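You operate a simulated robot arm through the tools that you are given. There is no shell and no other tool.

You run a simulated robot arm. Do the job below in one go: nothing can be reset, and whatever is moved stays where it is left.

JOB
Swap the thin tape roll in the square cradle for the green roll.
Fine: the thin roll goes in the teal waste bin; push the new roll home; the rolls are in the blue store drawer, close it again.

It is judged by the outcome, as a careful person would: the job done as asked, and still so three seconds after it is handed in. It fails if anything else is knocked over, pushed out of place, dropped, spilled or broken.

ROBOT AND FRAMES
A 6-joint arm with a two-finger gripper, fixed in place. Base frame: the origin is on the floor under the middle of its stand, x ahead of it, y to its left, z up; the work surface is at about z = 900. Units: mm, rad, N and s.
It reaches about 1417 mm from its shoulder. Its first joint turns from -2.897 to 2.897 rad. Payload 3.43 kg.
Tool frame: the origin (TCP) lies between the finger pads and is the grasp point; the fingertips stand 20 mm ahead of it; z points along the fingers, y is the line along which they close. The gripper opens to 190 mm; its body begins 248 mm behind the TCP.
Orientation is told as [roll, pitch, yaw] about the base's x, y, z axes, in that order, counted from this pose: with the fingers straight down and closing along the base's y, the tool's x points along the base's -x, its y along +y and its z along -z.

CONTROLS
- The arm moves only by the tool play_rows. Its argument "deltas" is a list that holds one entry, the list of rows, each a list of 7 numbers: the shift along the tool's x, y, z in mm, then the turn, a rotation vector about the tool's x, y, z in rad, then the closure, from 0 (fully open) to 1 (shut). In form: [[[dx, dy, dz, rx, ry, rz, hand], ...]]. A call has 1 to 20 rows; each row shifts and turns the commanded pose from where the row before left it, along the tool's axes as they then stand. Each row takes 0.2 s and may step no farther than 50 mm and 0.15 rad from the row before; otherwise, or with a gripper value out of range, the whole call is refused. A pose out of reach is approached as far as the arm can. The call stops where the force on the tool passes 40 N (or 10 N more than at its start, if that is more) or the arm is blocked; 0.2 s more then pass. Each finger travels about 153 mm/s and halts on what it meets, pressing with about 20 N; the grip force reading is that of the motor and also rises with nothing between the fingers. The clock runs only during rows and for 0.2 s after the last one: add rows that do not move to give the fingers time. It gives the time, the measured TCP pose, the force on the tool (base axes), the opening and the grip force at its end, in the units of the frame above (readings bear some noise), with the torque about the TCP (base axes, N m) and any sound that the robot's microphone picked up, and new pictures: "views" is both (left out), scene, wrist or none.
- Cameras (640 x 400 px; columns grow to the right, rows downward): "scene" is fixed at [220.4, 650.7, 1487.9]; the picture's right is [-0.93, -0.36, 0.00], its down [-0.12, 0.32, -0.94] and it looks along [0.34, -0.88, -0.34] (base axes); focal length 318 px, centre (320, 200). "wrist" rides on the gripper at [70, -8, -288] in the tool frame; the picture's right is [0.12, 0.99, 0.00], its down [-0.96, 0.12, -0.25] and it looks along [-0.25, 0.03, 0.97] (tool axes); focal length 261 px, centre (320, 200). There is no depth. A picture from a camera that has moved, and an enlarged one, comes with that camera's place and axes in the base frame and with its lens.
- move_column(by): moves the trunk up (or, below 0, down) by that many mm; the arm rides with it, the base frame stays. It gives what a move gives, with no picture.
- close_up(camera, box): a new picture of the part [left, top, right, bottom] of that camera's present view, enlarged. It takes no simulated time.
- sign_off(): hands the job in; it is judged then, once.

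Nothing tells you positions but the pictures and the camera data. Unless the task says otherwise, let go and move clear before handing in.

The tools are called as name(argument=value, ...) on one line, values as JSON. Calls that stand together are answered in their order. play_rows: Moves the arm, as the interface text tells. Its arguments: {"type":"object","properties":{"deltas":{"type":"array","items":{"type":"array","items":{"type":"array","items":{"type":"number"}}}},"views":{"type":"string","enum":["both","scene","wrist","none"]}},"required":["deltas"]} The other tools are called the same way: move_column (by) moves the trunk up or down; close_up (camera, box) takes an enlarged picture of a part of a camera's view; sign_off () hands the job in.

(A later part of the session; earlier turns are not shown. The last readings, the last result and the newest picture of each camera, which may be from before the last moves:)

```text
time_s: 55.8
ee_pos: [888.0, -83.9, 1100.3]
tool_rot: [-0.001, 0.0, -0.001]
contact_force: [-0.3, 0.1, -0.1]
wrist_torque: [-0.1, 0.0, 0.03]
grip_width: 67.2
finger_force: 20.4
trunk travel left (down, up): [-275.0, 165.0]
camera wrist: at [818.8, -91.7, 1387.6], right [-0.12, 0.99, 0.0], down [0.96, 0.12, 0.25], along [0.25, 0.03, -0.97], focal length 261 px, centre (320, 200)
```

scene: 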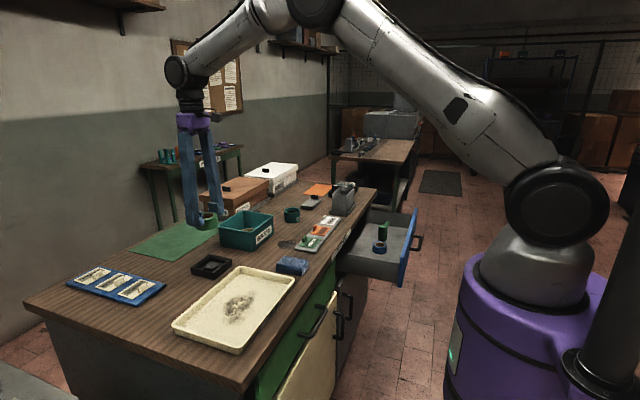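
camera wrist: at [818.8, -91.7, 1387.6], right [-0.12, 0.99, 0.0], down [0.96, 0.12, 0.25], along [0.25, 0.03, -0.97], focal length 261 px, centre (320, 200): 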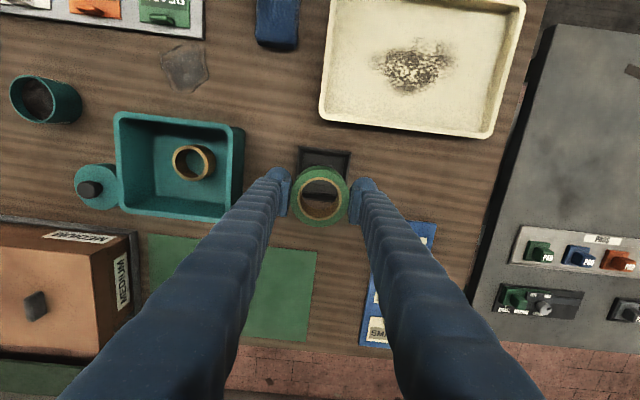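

close_up(camera="wrist", box=[260, 130, 380, 230])

close_up(camera="scene", box=[160, 190, 260, 290])

```text
4.00 times, centred on (320, 180) of wrist
camera zoom: at [818.8, -91.7, 1387.6], right [-0.12, 0.99, 0.0], down [0.96, 0.12, 0.25], along [0.25, 0.03, -0.97], focal length 1043 px, centre (320, 280)
```

zoom: 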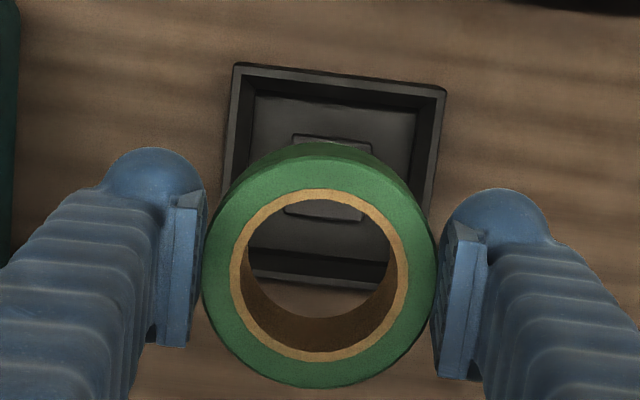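

```text
4.00 times, centred on (210, 240) of scene
camera zoom: at [220.4, 650.7, 1487.9], right [-0.93, -0.36, 0.0], down [-0.12, 0.32, -0.94], along [0.34, -0.88, -0.34], focal length 1272 px, centre (760, 40)
```

zoom: 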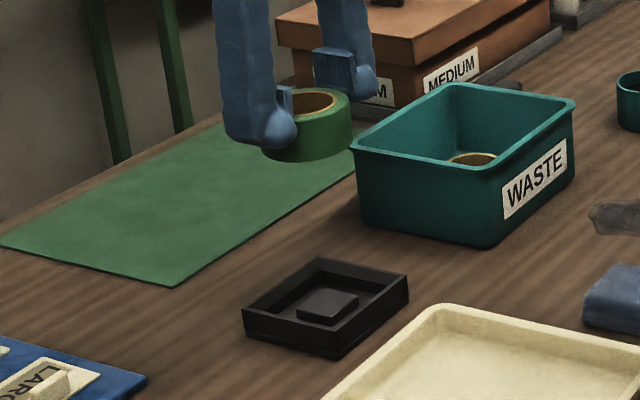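

Roll centre is about 4 mm short in y of the cradle centre (boss ~37 mm square at (891.7,-79)). Correcting and lowering to just above the rim for a check.

play_rows(deltas=[[[0.3, 4, 30, 0, 0, 0, 0.75], [0, 0, 40, 0, 0, 0, 0.75], [0, 0, 30, 0, 0, 0, 0.75], [0, 0, 20, 0, 0, 0, 0.75], [0, 0, 0, 0, 0, 0, 0.75]]], views="wrist")

close_up(camera="wrist", box=[260, 130, 380, 230])

close_up(camera="scene", box=[170, 210, 260, 290])

```text
time_s: 57.0
ee_pos: [889.1, -79.4, 981.2]
tool_rot: [-0.001, -0.002, 0.002]
contact_force: [0.3, -0.4, 0.2]
wrist_torque: [-0.02, 0.05, -0.02]
grip_width: 67.2
finger_force: 19.8
trunk travel left (down, up): [-275.0, 165.0]
camera wrist: at [820.2, -88.1, 1268.1], right [-0.12, 0.99, 0.0], down [0.96, 0.12, 0.25], along [0.25, 0.03, -0.97], focal length 261 px, centre (320, 200)
```

wrist: 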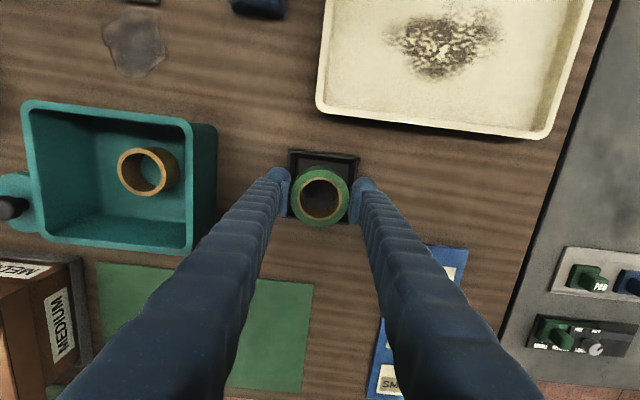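

```text
4.00 times, centred on (320, 180) of wrist
camera zoom: at [820.2, -88.1, 1268.1], right [-0.12, 0.99, 0.0], down [0.96, 0.12, 0.25], along [0.25, 0.03, -0.97], focal length 1043 px, centre (320, 280)
```

zoom: 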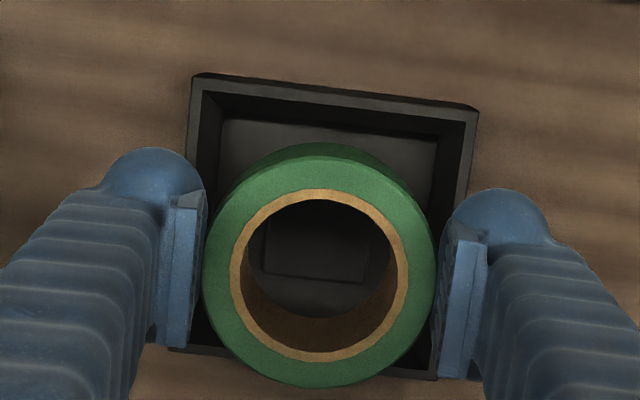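

```text
5.00 times, centred on (215, 250) of scene
camera zoom: at [220.4, 650.7, 1487.9], right [-0.93, -0.36, 0.0], down [-0.12, 0.32, -0.94], along [0.34, -0.88, -0.34], focal length 1590 px, centre (845, -50)
```

zoom: 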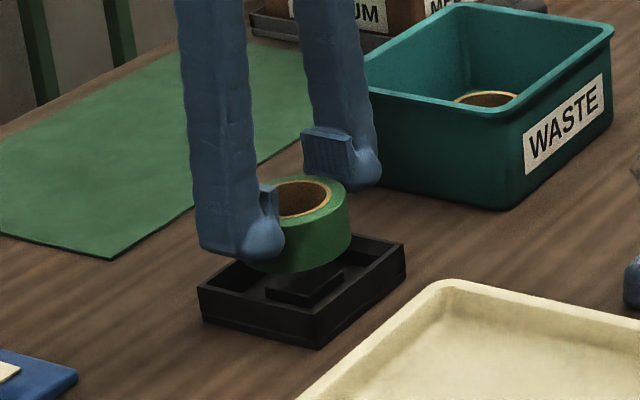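

Seen in one view, the roll is about 2 mm too far in +x relative to the boss and centred in y. Adjusting and lowering onto the boss gently.

play_rows(deltas=[[[2, 0, 8, 0, 0, 0, 0.75], [0, 0, 6, 0, 0, 0, 0.75], [0, 0, 0, 0, 0, 0, 0.75]]], views="none")

close_up(camera="wrist", box=[260, 130, 380, 230])

close_up(camera="scene", box=[180, 225, 240, 285])

```text
time_s: 57.8
ee_pos: [887.5, -78.6, 964.1]
tool_rot: [0.001, 0.003, 0.001]
contact_force: [1.0, -0.5, -0.2]
wrist_torque: [0.03, 0.0, 0.0]
grip_width: 67.2
finger_force: 20.0
trunk travel left (down, up): [-275.0, 165.0]
```

```text
4.00 times, centred on (320, 180) of wrist
camera zoom: at [818.5, -88.0, 1252.9], right [-0.12, 0.99, 0.0], down [0.96, 0.12, 0.25], along [0.24, 0.03, -0.97], focal length 1043 px, centre (320, 280)
```

zoom: 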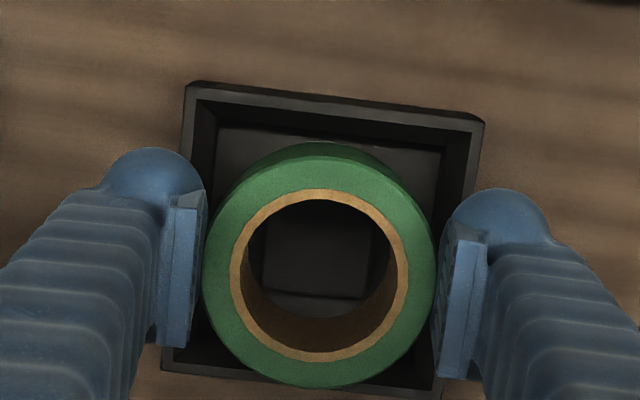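

```text
6.67 times, centred on (210, 255) of scene
camera zoom: at [220.4, 650.7, 1487.9], right [-0.93, -0.36, 0.0], down [-0.12, 0.32, -0.94], along [0.34, -0.88, -0.34], focal length 2120 px, centre (1053, -167)
```

zoom: 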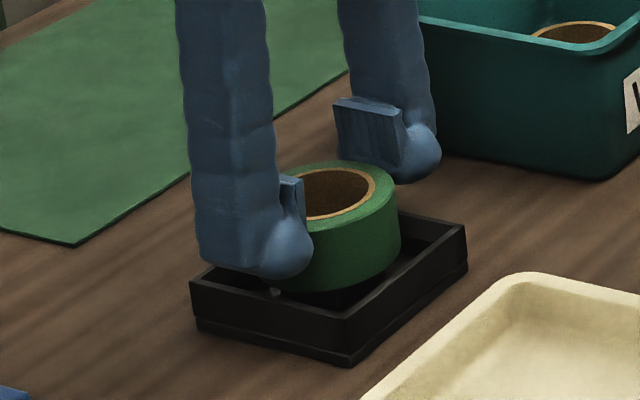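

play_rows(deltas=[[[1, 0.3, 4, 0, 0, 0, 0.75], [0, 0, 2, 0, 0, 0, 0.75], [0, 0, 0, 0, 0, 0, 0.75]]], views="none")

close_up(camera="wrist", box=[280, 150, 360, 220])

close_up(camera="scene", box=[180, 225, 240, 285])

```text
time_s: 58.6
ee_pos: [886.1, -78.5, 960.2]
tool_rot: [-0.002, 0.003, 0.001]
contact_force: [-0.2, 0.8, 0.5]
wrist_torque: [0.01, 0.02, 0.01]
grip_width: 67.3
finger_force: 20.5
trunk travel left (down, up): [-275.0, 165.0]
```

```text
5.71 times, centred on (320, 185) of wrist
camera zoom: at [817.6, -87.1, 1247.4], right [-0.12, 0.99, 0.0], down [0.96, 0.12, 0.25], along [0.24, 0.03, -0.97], focal length 1489 px, centre (320, 286)
```

zoom: 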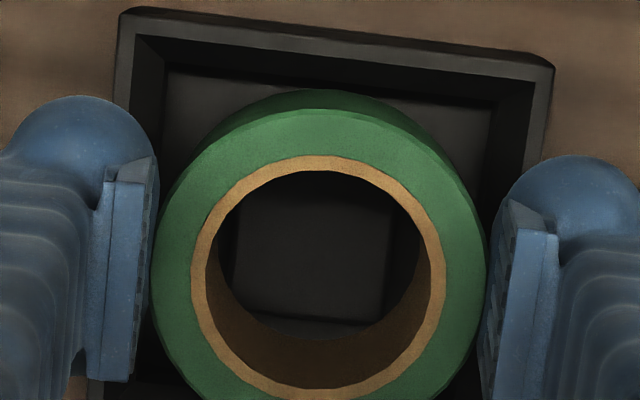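

```text
6.67 times, centred on (210, 255) of scene
camera zoom: at [220.4, 650.7, 1487.9], right [-0.93, -0.36, 0.0], down [-0.12, 0.32, -0.94], along [0.34, -0.88, -0.34], focal length 2120 px, centre (1053, -167)
```

zoom: 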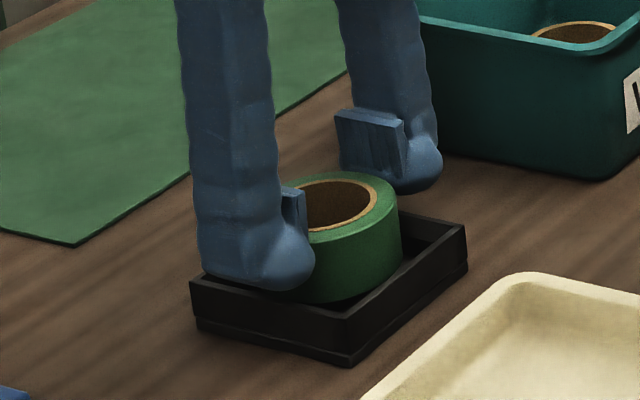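

play_rows(deltas=[[[1, -0.9, 0, 0, 0, 0, 0.75], [0, 0, 2, 0, 0, 0, 0.75], [0, 0, 0, 0, 0, 0, 0.75]]], views="none")

close_up(camera="wrist", box=[290, 160, 350, 220])

play_rows(deltas=[[[0, 0, 2, 0, 0, 0, 0.75], [0, 0, 0, 0, 0, 0, 0.75]]], views="none")

play_rows(deltas=[[[0, 0, 2, 0, 0, 0, 0.75], [0, 0, 0, 0, 0, 0, 0.75]]], views="none")

close_up(camera="wrist", box=[290, 160, 350, 220])

close_up(camera="scene", box=[180, 225, 240, 285])

```text
time_s: 59.4
ee_pos: [886.7, -80.6, 958.4]
tool_rot: [-0.001, 0.002, 0.0]
contact_force: [-1.3, -0.2, 1.7]
wrist_torque: [-0.04, -0.02, -0.01]
grip_width: 67.2
finger_force: 20.1
trunk travel left (down, up): [-275.0, 165.0]
```

```text
6.67 times, centred on (320, 190) of wrist
camera zoom: at [816.2, -88.4, 1245.5], right [-0.12, 0.99, 0.0], down [0.96, 0.12, 0.25], along [0.24, 0.03, -0.97], focal length 1738 px, centre (320, 267)
```

zoom: 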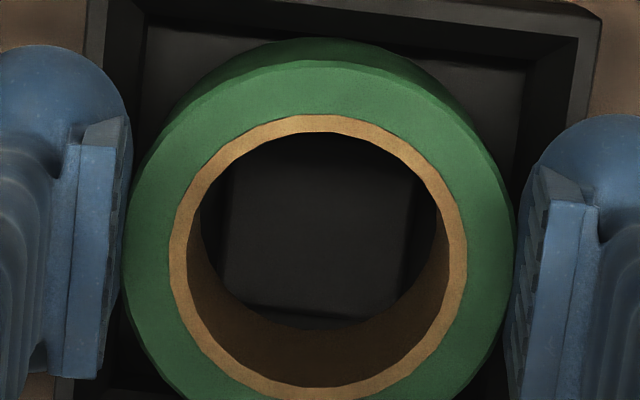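

```text
time_s: 60.0
ee_pos: [885.7, -79.6, 956.9]
tool_rot: [0.001, 0.002, -0.001]
contact_force: [0.0, 0.3, -0.7]
wrist_torque: [0.03, -0.03, 0.0]
grip_width: 67.2
finger_force: 20.3
trunk travel left (down, up): [-275.0, 165.0]
```

```text
time_s: 60.6
ee_pos: [886.0, -78.4, 954.5]
tool_rot: [-0.003, 0.001, 0.0]
contact_force: [1.2, 0.0, -0.3]
wrist_torque: [0.02, 0.0, 0.02]
grip_width: 67.1
finger_force: 20.3
trunk travel left (down, up): [-275.0, 165.0]
```

```text
6.67 times, centred on (320, 190) of wrist
camera zoom: at [817.2, -88.4, 1241.5], right [-0.12, 0.99, 0.0], down [0.96, 0.12, 0.25], along [0.24, 0.03, -0.97], focal length 1738 px, centre (320, 267)
```

zoom: 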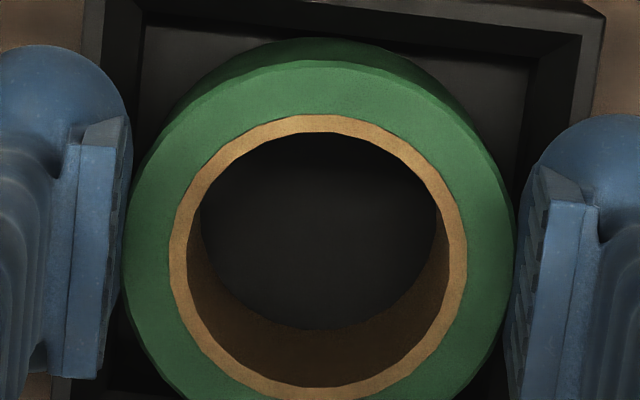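

```text
6.67 times, centred on (210, 255) of scene
camera zoom: at [220.4, 650.7, 1487.9], right [-0.93, -0.36, 0.0], down [-0.12, 0.32, -0.94], along [0.34, -0.88, -0.34], focal length 2120 px, centre (1053, -167)
```

zoom: 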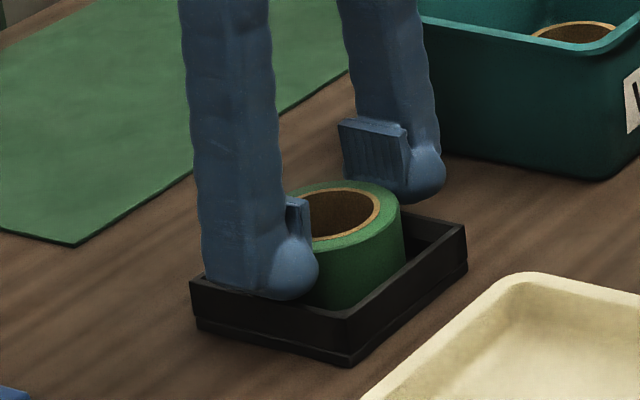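

No contact yet; continuing down in small steps.

play_rows(deltas=[[[0, 0, 2, 0, 0, 0, 0.75], [0, 0, 0, 0, 0, 0, 0.75]]], views="none")

play_rows(deltas=[[[0, 0, 1.5, 0, 0, 0, 0.75], [0, 0, 0, 0, 0, 0, 0.75]]], views="none")

play_rows(deltas=[[[0, 0, 1.5, 0, 0, 0, 0.75], [0, 0, 0, 0, 0, 0, 0.75]]], views="none")

close_up(camera="scene", box=[180, 225, 240, 285])

close_up(camera="wrist", box=[280, 150, 360, 220])

```text
time_s: 61.2
ee_pos: [884.9, -79.4, 951.4]
tool_rot: [0.0, 0.001, -0.002]
contact_force: [-0.2, 0.1, -1.1]
wrist_torque: [0.01, -0.03, -0.01]
grip_width: 67.3
finger_force: 20.1
trunk travel left (down, up): [-275.0, 165.0]
```

```text
time_s: 61.8
ee_pos: [886.5, -80.5, 950.9]
tool_rot: [0.001, 0.002, 0.003]
contact_force: [0.2, 0.2, -0.9]
wrist_torque: [0.0, 0.0, 0.01]
grip_width: 67.5
finger_force: 20.2
trunk travel left (down, up): [-275.0, 165.0]
```

```text
time_s: 62.4
ee_pos: [885.4, -79.5, 949.6]
tool_rot: [-0.002, -0.001, 0.0]
contact_force: [-1.1, -2.7, 10.3]
wrist_torque: [-0.03, 0.01, -0.01]
grip_width: 67.4
finger_force: 19.8
trunk travel left (down, up): [-275.0, 165.0]
```

```text
6.67 times, centred on (210, 255) of scene
camera zoom: at [220.4, 650.7, 1487.9], right [-0.93, -0.36, 0.0], down [-0.12, 0.32, -0.94], along [0.34, -0.88, -0.34], focal length 2120 px, centre (1053, -167)
```

zoom: 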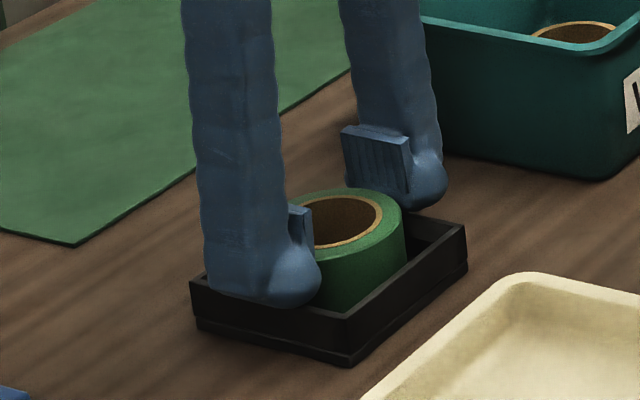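

```text
5.71 times, centred on (320, 185) of wrist
camera zoom: at [816.0, -88.3, 1237.2], right [-0.12, 0.99, 0.0], down [0.96, 0.12, 0.25], along [0.25, 0.03, -0.97], focal length 1489 px, centre (320, 286)
```

zoom: 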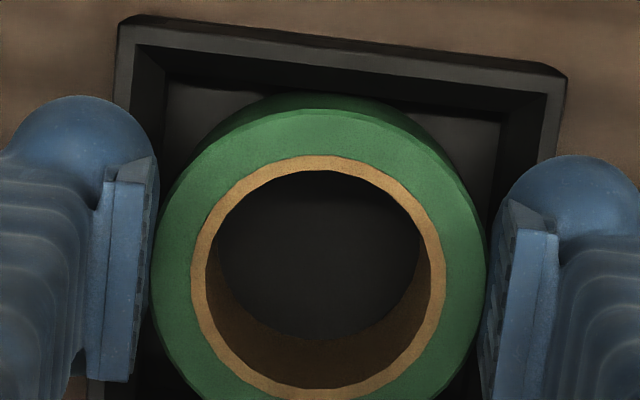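

First contact felt at TCP ≈ 950, slightly above rim contact, so the roll is bearing on the boss or floor. I'll release gently and inspect how it sits.

play_rows(deltas=[[[0, 0, -0.5, 0, 0, 0, 0.65], [0, 0, 0, 0, 0, 0, 0.62], [0, 0, 0, 0, 0, 0, 0.6], [0, 0, 0, 0, 0, 0, 0.57], [0, 0, 0, 0, 0, 0, 0.55], [0, 0, -5, 0, 0, 0, 0.55], [0, 0, -20, 0, 0, 0, 0.55], [0, 0, -30, 0, 0, 0, 0.55], [0, 0, 0, 0, 0, 0, 0.55]]], views="both")

close_up(camera="scene", box=[180, 225, 240, 285])

close_up(camera="wrist", box=[270, 140, 370, 220])

```text
time_s: 64.4
ee_pos: [886.6, -80.6, 1004.6]
tool_rot: [0.001, 0.002, 0.001]
contact_force: [0.5, 0.0, 0.1]
wrist_torque: [-0.03, 0.03, -0.01]
grip_width: 85.4
finger_force: 0.1
trunk travel left (down, up): [-275.0, 165.0]
camera wrist: at [817.0, -88.9, 1291.7], right [-0.12, 0.99, 0.0], down [0.96, 0.12, 0.25], along [0.24, 0.03, -0.97], focal length 261 px, centre (320, 200)
```

scene: 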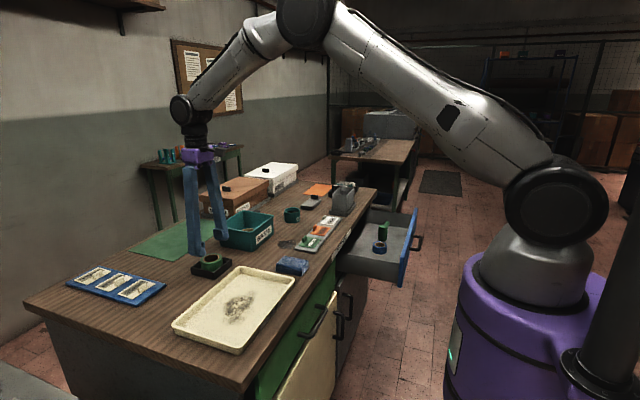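
wrist: 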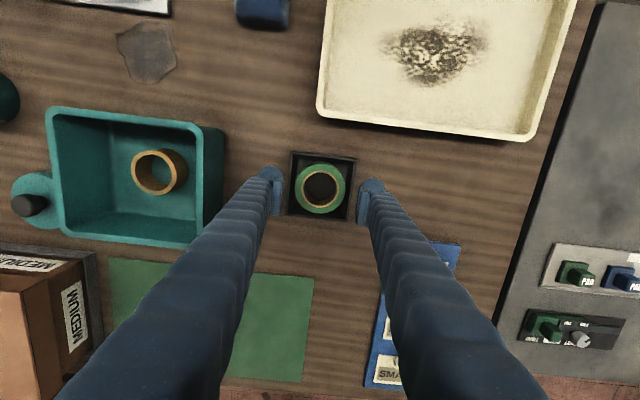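

```text
6.67 times, centred on (210, 255) of scene
camera zoom: at [220.4, 650.7, 1487.9], right [-0.93, -0.36, 0.0], down [-0.12, 0.32, -0.94], along [0.34, -0.88, -0.34], focal length 2120 px, centre (1053, -167)
```

zoom: 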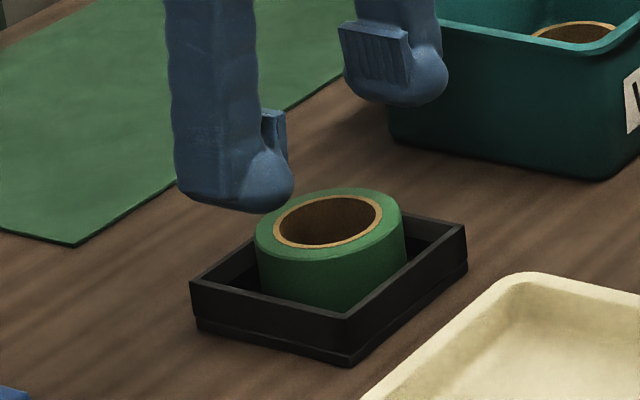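

```text
5.00 times, centred on (320, 180) of wrist
camera zoom: at [817.0, -88.9, 1291.7], right [-0.12, 0.99, 0.0], down [0.96, 0.12, 0.25], along [0.24, 0.03, -0.97], focal length 1303 px, centre (320, 300)
```

zoom: 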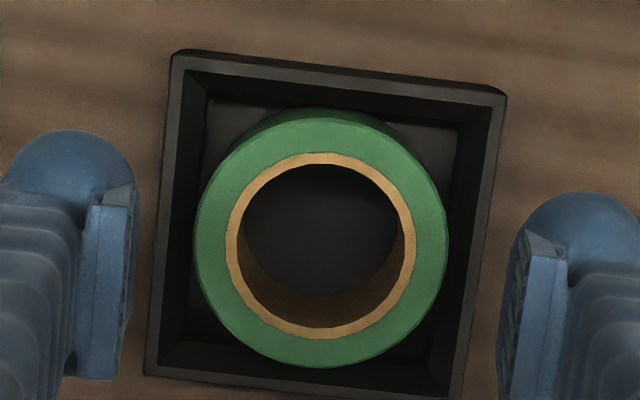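

The green roll sits in the cradle around the boss. Now I'll set the fingers ~28 mm apart so both tips bear on the roll's annulus, and press straight down until it is firmly home.

play_rows(deltas=[[[-1.5, 0.3, 0, 0, 0, 0, 0.65], [0, 0, 0, 0, 0, 0, 0.75], [0, 0, 0, 0, 0, 0, 0.82], [0, 0, 0, 0, 0, 0, 0.853], [0, 0, 15, 0, 0, 0, 0.853], [0, 0, 10, 0, 0, 0, 0.853], [0, 0, 0, 0, 0, 0, 0.853]]], views="none")

close_up(camera="scene", box=[180, 225, 240, 285])

close_up(camera="wrist", box=[270, 140, 370, 220])

```text
time_s: 66.0
ee_pos: [887.1, -79.5, 979.4]
tool_rot: [-0.002, 0.0, 0.0]
contact_force: [0.9, -0.5, 0.3]
wrist_torque: [-0.03, -0.01, -0.02]
grip_width: 28.2
finger_force: 0.1
trunk travel left (down, up): [-275.0, 165.0]
```

```text
6.67 times, centred on (210, 255) of scene
camera zoom: at [220.4, 650.7, 1487.9], right [-0.93, -0.36, 0.0], down [-0.12, 0.32, -0.94], along [0.34, -0.88, -0.34], focal length 2120 px, centre (1053, -167)
```

zoom: 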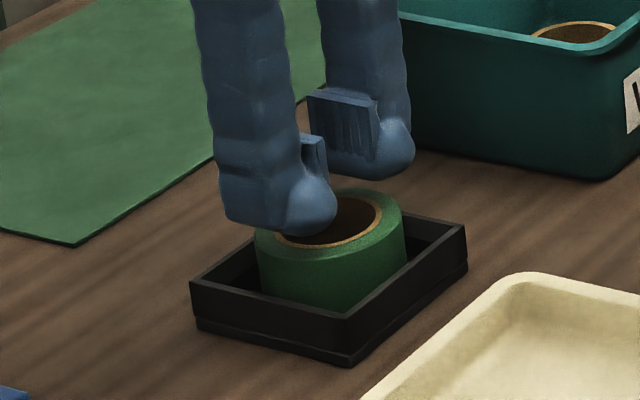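

```text
5.00 times, centred on (320, 180) of wrist
camera zoom: at [817.9, -87.3, 1266.8], right [-0.12, 0.99, 0.0], down [0.96, 0.12, 0.25], along [0.24, 0.03, -0.97], focal length 1303 px, centre (320, 300)
```

zoom: 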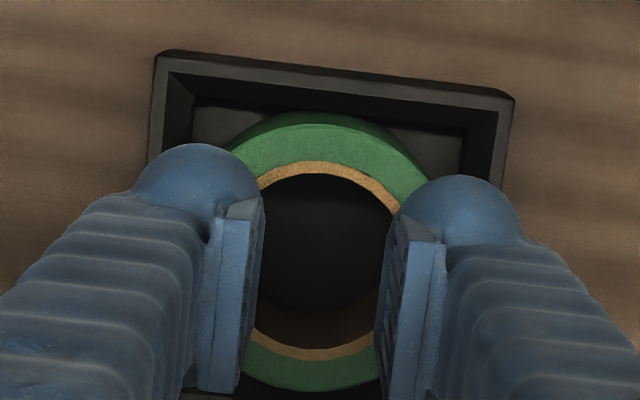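

play_rows(deltas=[[[0, 0, 8, 0, 0, 0, 0.853], [0, 0, 3, 0, 0, 0, 0.853], [0, 0, 2, 0, 0, 0, 0.853], [0, 0, 0, 0, 0, 0, 0.853]]], views="none")

play_rows(deltas=[[[0, 0, 2, 0, 0, 0, 0.853], [0, 0, 0, 0, 0, 0, 0.853]]], views="none")

play_rows(deltas=[[[0, 0, 2, 0, 0, 0, 0.853], [0, 0, 0, 0, 0, 0, 0.853]]], views="none")

close_up(camera="scene", box=[180, 225, 240, 285])

```text
time_s: 67.0
ee_pos: [887.8, -78.7, 967.5]
tool_rot: [-0.001, 0.001, -0.001]
contact_force: [-0.9, 0.5, -0.3]
wrist_torque: [-0.01, -0.01, -0.02]
grip_width: 27.8
finger_force: 0.1
trunk travel left (down, up): [-275.0, 165.0]
```

```text
time_s: 67.6
ee_pos: [887.6, -79.7, 966.1]
tool_rot: [0.0, 0.001, 0.0]
contact_force: [-0.8, 2.4, 9.4]
wrist_torque: [0.05, 0.01, 0.01]
grip_width: 27.9
finger_force: 0.1
trunk travel left (down, up): [-275.0, 165.0]
```

```text
time_s: 68.2
ee_pos: [886.5, -78.6, 965.2]
tool_rot: [0.0, -0.003, 0.002]
contact_force: [-1.5, 3.0, 28.3]
wrist_torque: [0.1, 0.03, -0.02]
grip_width: 28.0
finger_force: 0.2
trunk travel left (down, up): [-275.0, 165.0]
```

```text
6.67 times, centred on (210, 255) of scene
camera zoom: at [220.4, 650.7, 1487.9], right [-0.93, -0.36, 0.0], down [-0.12, 0.32, -0.94], along [0.34, -0.88, -0.34], focal length 2120 px, centre (1053, -167)
```

zoom: 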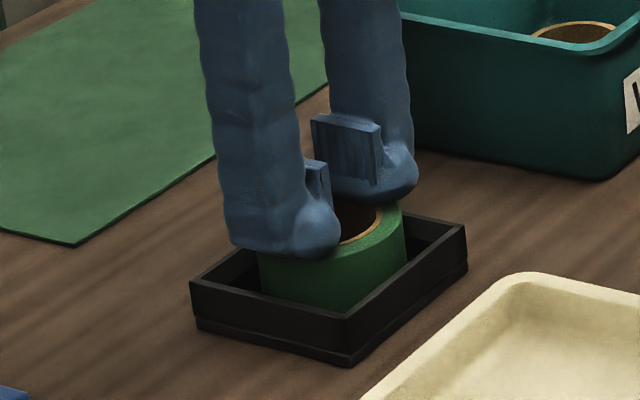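

Contact with the roll top at tips z≈946.5; force builds. I'll press further and see whether it slides home or is already seated.

play_rows(deltas=[[[0, 0, 1.5, 0, 0, 0, 0.853], [0, 0, 0, 0, 0, 0, 0.853]]], views="none")

play_rows(deltas=[[[0, 0, 1.5, 0, 0, 0, 0.853], [0, 0, 0, 0, 0, 0, 0.853]]], views="none")

close_up(camera="scene", box=[180, 225, 240, 285])

```text
time_s: 68.7
ee_pos: [888.9, -78.6, 966.6]
tool_rot: [0.0, -0.008, 0.001]
contact_force: [-6.3, 2.0, 18.4]
wrist_torque: [0.12, 0.28, -0.02]
grip_width: 27.9
finger_force: 0.4
trunk travel left (down, up): [-275.0, 165.0]
stopped in row 2: the force on the tool passed its limit at 41 N (the readings are from after the stop); the commanded pose is now the measured one
```

```text
time_s: 69.3
ee_pos: [887.3, -78.9, 965.4]
tool_rot: [-0.001, -0.005, 0.001]
contact_force: [-8.7, 7.2, 37.7]
wrist_torque: [0.39, 0.48, -0.02]
grip_width: 28.1
finger_force: 0.0
trunk travel left (down, up): [-275.0, 165.0]
```

```text
6.67 times, centred on (210, 255) of scene
camera zoom: at [220.4, 650.7, 1487.9], right [-0.93, -0.36, 0.0], down [-0.12, 0.32, -0.94], along [0.34, -0.88, -0.34], focal length 2120 px, centre (1053, -167)
```

zoom: 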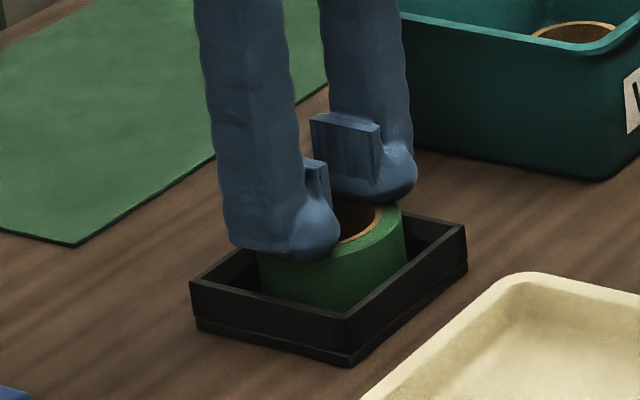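

At 41 N the roll did not move, so it is bearing firmly. I'll lift off and inspect closely whether it is level and fully down.

play_rows(deltas=[[[0, 0, -10, 0, 0, 0, 0.853], [0, 0, -40, 0, 0, 0, 0.853], [0, 0, -45, 0, 0, 0, 0.8], [0, 0, -45, 0, 0, 0, 0.6], [0, 0, 0, 0, 0, 0, 0.4], [0, 0, 0, 0, 0, 0, 0.2], [0, 0, 0, 0, 0, 0, 0.2]]], views="none")

close_up(camera="scene", box=[190, 240, 235, 280])

close_up(camera="wrist", box=[290, 145, 350, 195])

close_up(camera="wrist", box=[270, 125, 370, 215])

```text
time_s: 70.9
ee_pos: [889.5, -79.9, 1100.6]
tool_rot: [-0.001, -0.003, 0.0]
contact_force: [-0.1, 0.1, 0.1]
wrist_torque: [-0.02, 0.01, 0.01]
grip_width: 152.1
finger_force: 0.1
trunk travel left (down, up): [-275.0, 165.0]
```

```text
10.00 times, centred on (212, 260) of scene
camera zoom: at [220.4, 650.7, 1487.9], right [-0.93, -0.36, 0.0], down [-0.12, 0.32, -0.94], along [0.34, -0.88, -0.34], focal length 3180 px, centre (1395, -400)
```

zoom: 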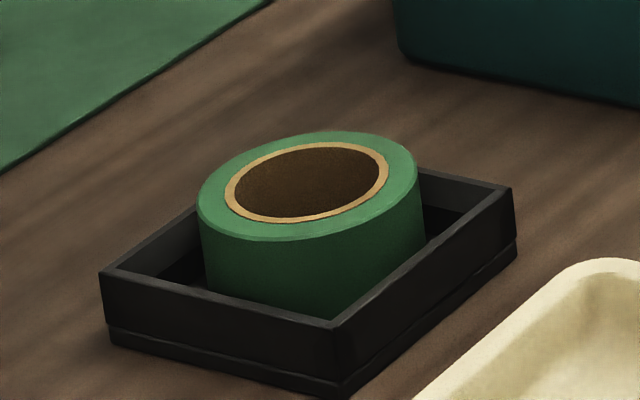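

```text
8.00 times, centred on (320, 170) of wrist
camera zoom: at [819.1, -88.5, 1388.0], right [-0.12, 0.99, 0.0], down [0.96, 0.12, 0.25], along [0.25, 0.03, -0.97], focal length 2085 px, centre (320, 440)
```

zoom: 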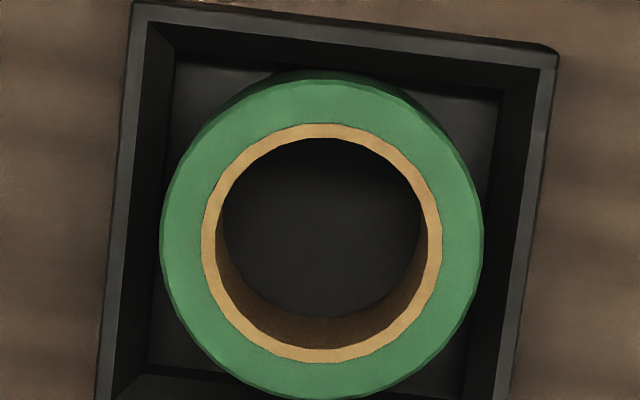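

```text
4.44 times, centred on (320, 170) of wrist
camera zoom: at [819.1, -88.5, 1388.0], right [-0.12, 0.99, 0.0], down [0.96, 0.12, 0.25], along [0.25, 0.03, -0.97], focal length 1158 px, centre (320, 333)
```

zoom: 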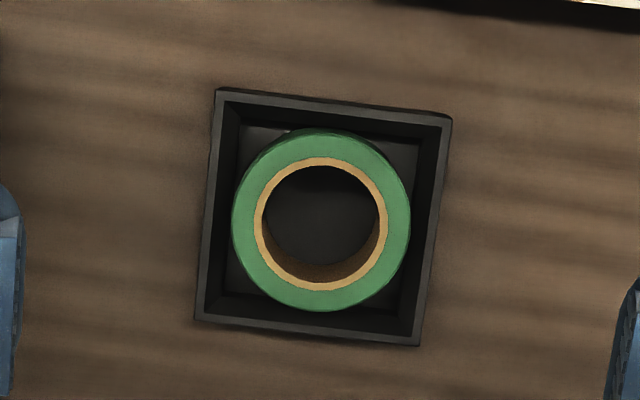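

The roll is level (its ellipse matches a flat 69 mm circle), top at z≈946. I'll zoom in on the cradle's inside floor and the roll's lower edge to make sure it's fully down.

close_up(camera="scene", box=[216, 250, 236, 268])

close_up(camera="scene", box=[188, 256, 214, 276])

close_up(camera="wrist", box=[305, 155, 337, 187])

```text
16.00 times, centred on (226, 259) of scene
camera zoom: at [220.4, 650.7, 1487.9], right [-0.93, -0.36, 0.0], down [-0.12, 0.32, -0.94], along [0.34, -0.88, -0.34], focal length 5088 px, centre (1824, -744)
```

zoom: 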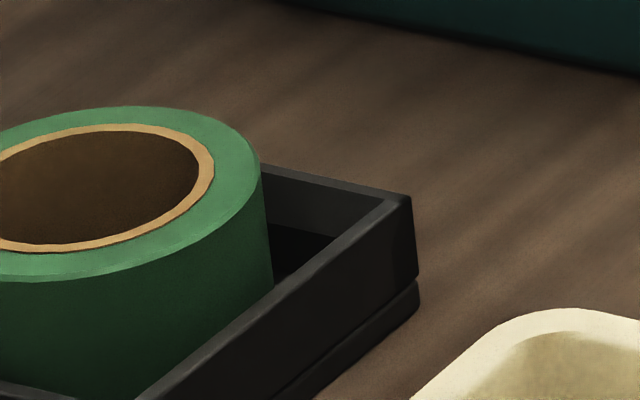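

```text
16.00 times, centred on (201, 266) of scene
camera zoom: at [220.4, 650.7, 1487.9], right [-0.93, -0.36, 0.0], down [-0.12, 0.32, -0.94], along [0.34, -0.88, -0.34], focal length 5088 px, centre (2224, -856)
```

zoom: 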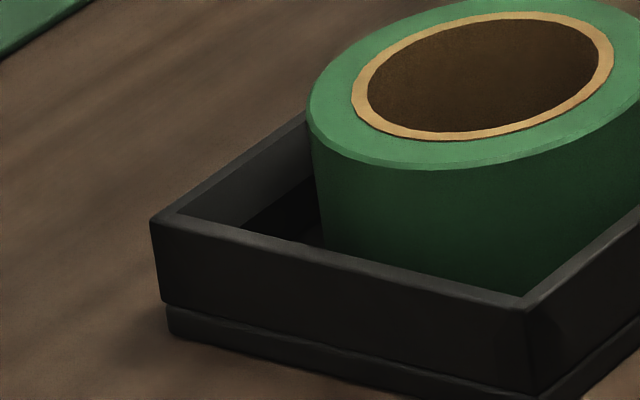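

```text
12.50 times, centred on (321, 171) of wrist
camera zoom: at [819.1, -88.5, 1388.0], right [-0.12, 0.99, 0.0], down [0.96, 0.12, 0.25], along [0.25, 0.03, -0.97], focal length 3258 px, centre (308, 562)
```

zoom: 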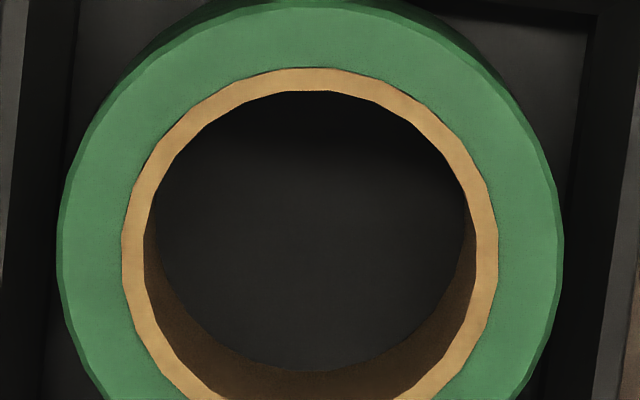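

close_up(camera="wrist", box=[308, 176, 332, 191])

close_up(camera="wrist", box=[306, 160, 320, 178])

```text
16.00 times, centred on (320, 184) of wrist
camera zoom: at [819.1, -88.5, 1388.0], right [-0.12, 0.99, 0.0], down [0.96, 0.12, 0.25], along [0.25, 0.03, -0.97], focal length 4170 px, centre (320, 464)
```

zoom: 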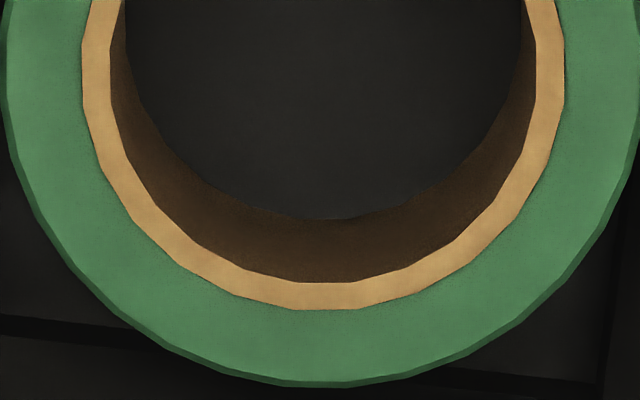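

```text
16.00 times, centred on (313, 169) of wrist
camera zoom: at [819.1, -88.5, 1388.0], right [-0.12, 0.99, 0.0], down [0.96, 0.12, 0.25], along [0.25, 0.03, -0.97], focal length 4170 px, centre (432, 696)
```

zoom: 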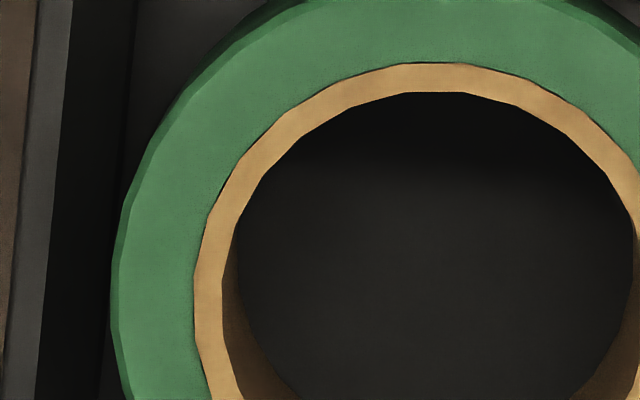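

The roll's underside measures about z≈910, close to the ~908 floor, but it sits ~1.5 mm off-centre toward -x and may be catching the sloped wall. I'll re-grip it lightly, lift a few mm, shift it +1.5 mm in x, and seat it again.

play_rows(deltas=[[[0.5, 0.5, 45, 0, 0, 0, 0.4], [0, 0, 45, 0, 0, 0, 0.5], [0, 0, 30, 0, 0, 0, 0.55], [0, 0, 15, 0, 0, 0, 0.57], [0, 0, 0, 0, 0, 0, 0.6], [0, 0, 0, 0, 0, 0, 0.6]]], views="none")

close_up(camera="wrist", box=[270, 140, 370, 220])

close_up(camera="scene", box=[180, 225, 240, 285])

```text
time_s: 72.3
ee_pos: [887.2, -77.7, 966.2]
tool_rot: [-0.001, -0.003, 0.0]
contact_force: [0.1, 0.2, 0.7]
wrist_torque: [-0.01, 0.01, 0.01]
grip_width: 76.0
finger_force: 0.0
trunk travel left (down, up): [-275.0, 165.0]
```

```text
5.00 times, centred on (320, 180) of wrist
camera zoom: at [818.3, -87.6, 1253.3], right [-0.12, 0.99, 0.0], down [0.96, 0.12, 0.25], along [0.25, 0.03, -0.97], focal length 1303 px, centre (320, 300)
```

zoom: 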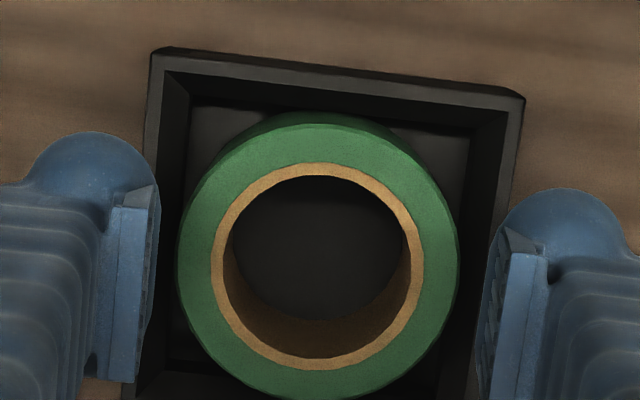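

```text
6.67 times, centred on (210, 255) of scene
camera zoom: at [220.4, 650.7, 1487.9], right [-0.93, -0.36, 0.0], down [-0.12, 0.32, -0.94], along [0.34, -0.88, -0.34], focal length 2120 px, centre (1053, -167)
```

zoom: 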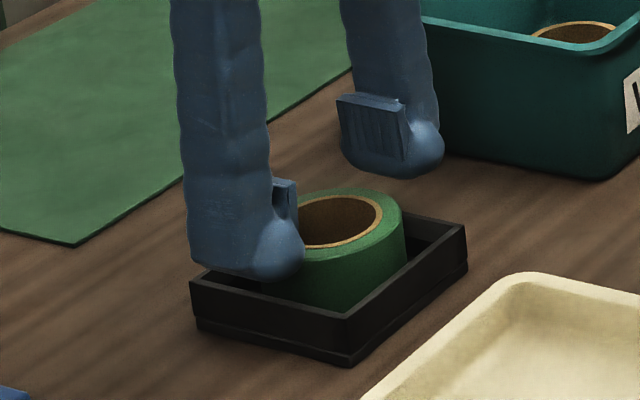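

play_rows(deltas=[[[0, -0.7, 8, 0, 0, 0, 0.6], [0, 0, 6, 0, 0, 0, 0.6], [0, 0, 0, 0, 0, 0, 0.62], [0, 0, 0, 0, 0, 0, 0.64], [0, 0, 0, 0, 0, 0, 0.67], [0, 0, 0, 0, 0, 0, 0.72], [0, 0, 0, 0, 0, 0, 0.75]]], views="none")

play_rows(deltas=[[[0, 0, -3, 0, 0, 0, 0.75], [0, 0, -3, 0, 0, 0, 0.75], [0, 0, 0, 0, 0, 0, 0.75]]], views="none")

close_up(camera="wrist", box=[270, 140, 370, 220])

close_up(camera="scene", box=[180, 225, 240, 285])

```text
time_s: 73.9
ee_pos: [888.2, -80.8, 952.8]
tool_rot: [0.0, -0.001, 0.0]
contact_force: [-0.9, 0.4, -0.3]
wrist_torque: [0.01, 0.01, -0.02]
grip_width: 67.3
finger_force: 19.6
trunk travel left (down, up): [-275.0, 165.0]
```

```text
time_s: 74.7
ee_pos: [888.7, -79.2, 959.2]
tool_rot: [-0.001, -0.001, 0.001]
contact_force: [0.4, -0.2, -1.1]
wrist_torque: [0.0, -0.01, 0.0]
grip_width: 67.0
finger_force: 19.6
trunk travel left (down, up): [-275.0, 165.0]
```

```text
5.00 times, centred on (320, 180) of wrist
camera zoom: at [818.9, -88.2, 1246.1], right [-0.12, 0.99, 0.0], down [0.96, 0.12, 0.25], along [0.25, 0.03, -0.97], focal length 1303 px, centre (320, 300)
```

zoom: 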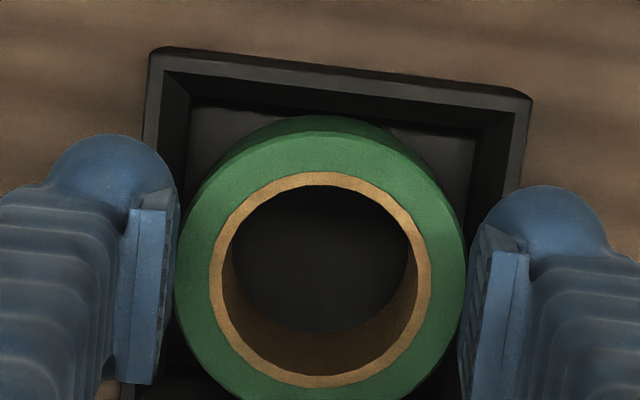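

```text
6.67 times, centred on (210, 255) of scene
camera zoom: at [220.4, 650.7, 1487.9], right [-0.93, -0.36, 0.0], down [-0.12, 0.32, -0.94], along [0.34, -0.88, -0.34], focal length 2120 px, centre (1053, -167)
```

zoom: 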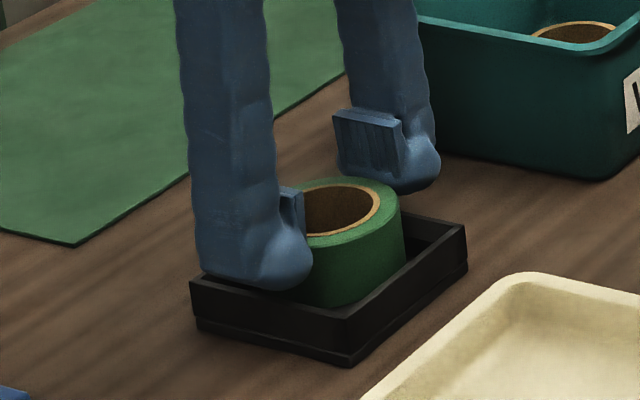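

play_rows(deltas=[[[-1.5, 0, -4, 0, 0, 0, 0.75], [0, 0, -4, 0, 0, 0, 0.75], [0, 0, 0, 0, 0, 0, 0.75]]], views="none")

close_up(camera="wrist", box=[296, 170, 344, 206])

close_up(camera="wrist", box=[270, 140, 370, 220])

```text
time_s: 75.5
ee_pos: [890.4, -80.4, 966.5]
tool_rot: [0.0, -0.004, -0.002]
contact_force: [-0.6, -0.2, -1.0]
wrist_torque: [0.02, 0.01, -0.02]
grip_width: 67.1
finger_force: 20.1
trunk travel left (down, up): [-275.0, 165.0]
```

```text
11.11 times, centred on (320, 188) of wrist
camera zoom: at [820.3, -88.5, 1253.9], right [-0.12, 0.99, 0.0], down [0.96, 0.12, 0.25], along [0.25, 0.03, -0.97], focal length 2896 px, centre (320, 333)
```

zoom: 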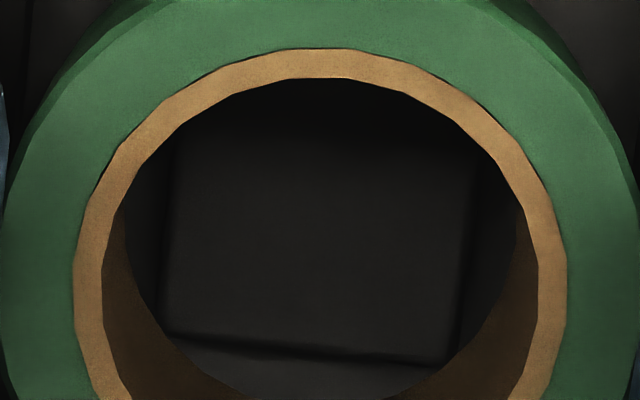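

```text
5.00 times, centred on (320, 180) of wrist
camera zoom: at [820.3, -88.5, 1253.9], right [-0.12, 0.99, 0.0], down [0.96, 0.12, 0.25], along [0.25, 0.03, -0.97], focal length 1303 px, centre (320, 300)
```

zoom: 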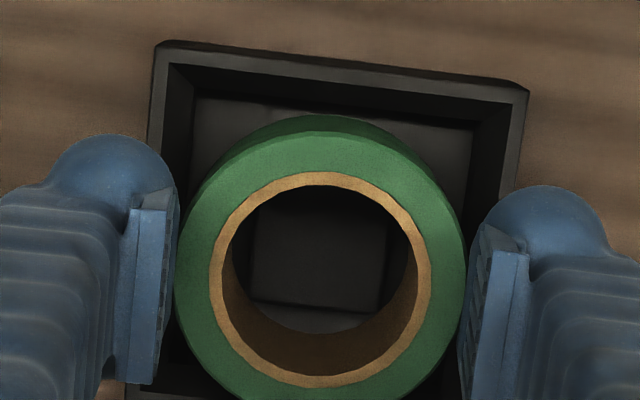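

I'll lift the roll clear to get a sharp look at the boss's shape and height before seating it finally.

play_rows(deltas=[[[0, 0, -20, 0, 0, 0, 0.75], [0, 0, -40, 0, 0, 0, 0.75], [0, 0, -40, 0, 0, 0, 0.75], [0, 0, -30, 0, 0, 0, 0.75], [0, 0, 0, 0, 0, 0, 0.75]]], views="none")

close_up(camera="scene", box=[188, 246, 236, 280])

close_up(camera="scene", box=[180, 200, 240, 250])

close_up(camera="wrist", box=[290, 140, 350, 190])

```text
time_s: 76.7
ee_pos: [890.5, -80.3, 1096.1]
tool_rot: [0.0, -0.003, 0.001]
contact_force: [0.3, -0.4, -2.0]
wrist_torque: [0.0, -0.01, -0.02]
grip_width: 67.2
finger_force: 20.3
trunk travel left (down, up): [-275.0, 165.0]
```

```text
11.76 times, centred on (212, 263) of scene
camera zoom: at [220.4, 650.7, 1487.9], right [-0.93, -0.36, 0.0], down [-0.12, 0.32, -0.94], along [0.34, -0.88, -0.34], focal length 3741 px, centre (1591, -541)
```

zoom: 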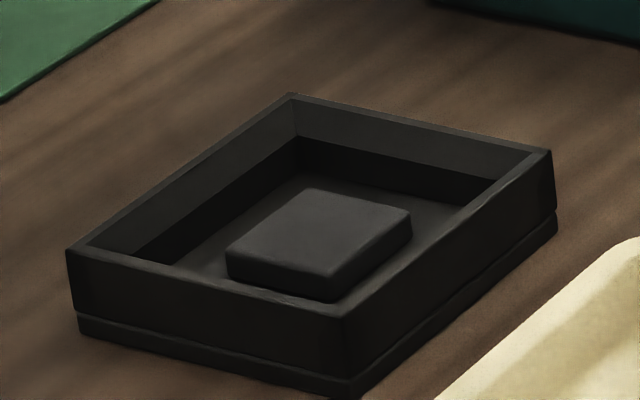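

```text
8.00 times, centred on (210, 225) of scene
camera zoom: at [220.4, 650.7, 1487.9], right [-0.93, -0.36, 0.0], down [-0.12, 0.32, -0.94], along [0.34, -0.88, -0.34], focal length 2544 px, centre (1200, 0)
```

zoom: 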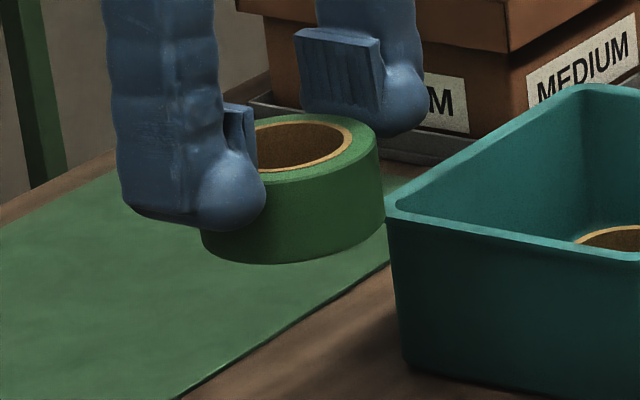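

```text
8.00 times, centred on (320, 165) of wrist
camera zoom: at [820.6, -88.8, 1383.0], right [-0.12, 0.99, 0.0], down [0.96, 0.12, 0.25], along [0.25, 0.03, -0.97], focal length 2085 px, centre (320, 480)
```

zoom: 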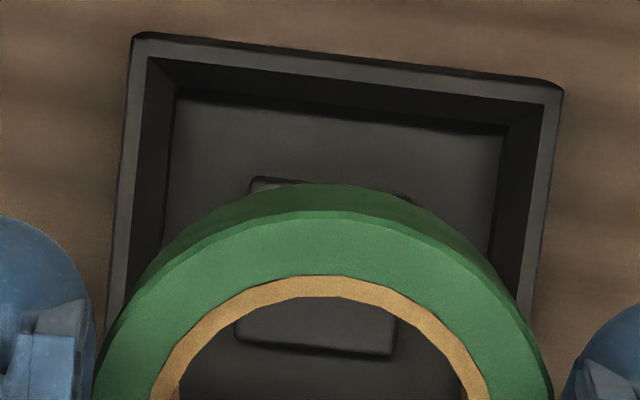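

The boss is a ~35 mm square, ~9 mm tall, top z≈918, floor ≈909. The roll is now centred over it to within half a millimetre; lowering it again in small steps and watching where contact occurs.

play_rows(deltas=[[[-0.4, 0.1, 40, 0, 0, 0, 0.75], [0, 0, 40, 0, 0, 0, 0.75], [0, 0, 35, 0, 0, 0, 0.75], [0, 0, 15, 0, 0, 0, 0.75], [0, 0, 0, 0, 0, 0, 0.75]]], views="none")

close_up(camera="wrist", box=[296, 170, 344, 206])

```text
time_s: 77.9
ee_pos: [891.5, -79.6, 965.8]
tool_rot: [-0.001, -0.002, 0.0]
contact_force: [0.1, -0.3, -0.2]
wrist_torque: [-0.01, 0.0, -0.03]
grip_width: 67.3
finger_force: 20.1
trunk travel left (down, up): [-275.0, 165.0]
```

```text
11.11 times, centred on (320, 188) of wrist
camera zoom: at [820.7, -88.5, 1253.5], right [-0.12, 0.99, 0.0], down [0.96, 0.12, 0.25], along [0.25, 0.03, -0.97], focal length 2896 px, centre (320, 333)
```

zoom: 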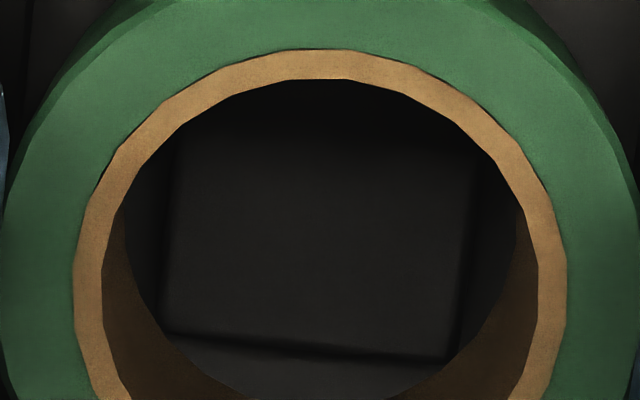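

play_rows(deltas=[[[0, 0, 4, 0, 0, 0, 0.75], [0, 0, 4, 0, 0, 0, 0.75], [0, 0, 3, 0, 0, 0, 0.75], [0, 0, 0, 0, 0, 0, 0.75]]], views="none")

play_rows(deltas=[[[0, 0, 1, 0, 0, 0, 0.75], [0, 0, 0, 0, 0, 0, 0.75]]], views="none")

play_rows(deltas=[[[0, 0, 1, 0, 0, 0, 0.75], [0, 0, 0, 0, 0, 0, 0.75]]], views="none")

play_rows(deltas=[[[0, 0, 1, 0, 0, 0, 0.75], [0, 0, 0, 0, 0, 0, 0.75]]], views="none")

```text
time_s: 78.9
ee_pos: [891.9, -80.1, 954.4]
tool_rot: [0.0, -0.001, 0.003]
contact_force: [0.1, 0.3, -0.9]
wrist_torque: [0.02, 0.03, -0.01]
grip_width: 67.0
finger_force: 20.5
trunk travel left (down, up): [-275.0, 165.0]
```

```text
time_s: 79.5
ee_pos: [891.4, -80.2, 954.3]
tool_rot: [0.0, -0.003, 0.002]
contact_force: [0.1, 0.1, -1.2]
wrist_torque: [0.03, -0.02, 0.01]
grip_width: 67.4
finger_force: 19.9
trunk travel left (down, up): [-275.0, 165.0]
```

```text
time_s: 80.1
ee_pos: [891.6, -80.0, 954.5]
tool_rot: [0.0, -0.001, -0.001]
contact_force: [-1.1, 0.6, 0.1]
wrist_torque: [-0.02, 0.0, 0.03]
grip_width: 67.6
finger_force: 20.7
trunk travel left (down, up): [-275.0, 165.0]
```

```text
time_s: 80.7
ee_pos: [891.0, -79.4, 953.0]
tool_rot: [0.001, -0.004, -0.001]
contact_force: [0.9, 0.3, 1.5]
wrist_torque: [0.0, -0.01, 0.0]
grip_width: 67.3
finger_force: 20.2
trunk travel left (down, up): [-275.0, 165.0]
```

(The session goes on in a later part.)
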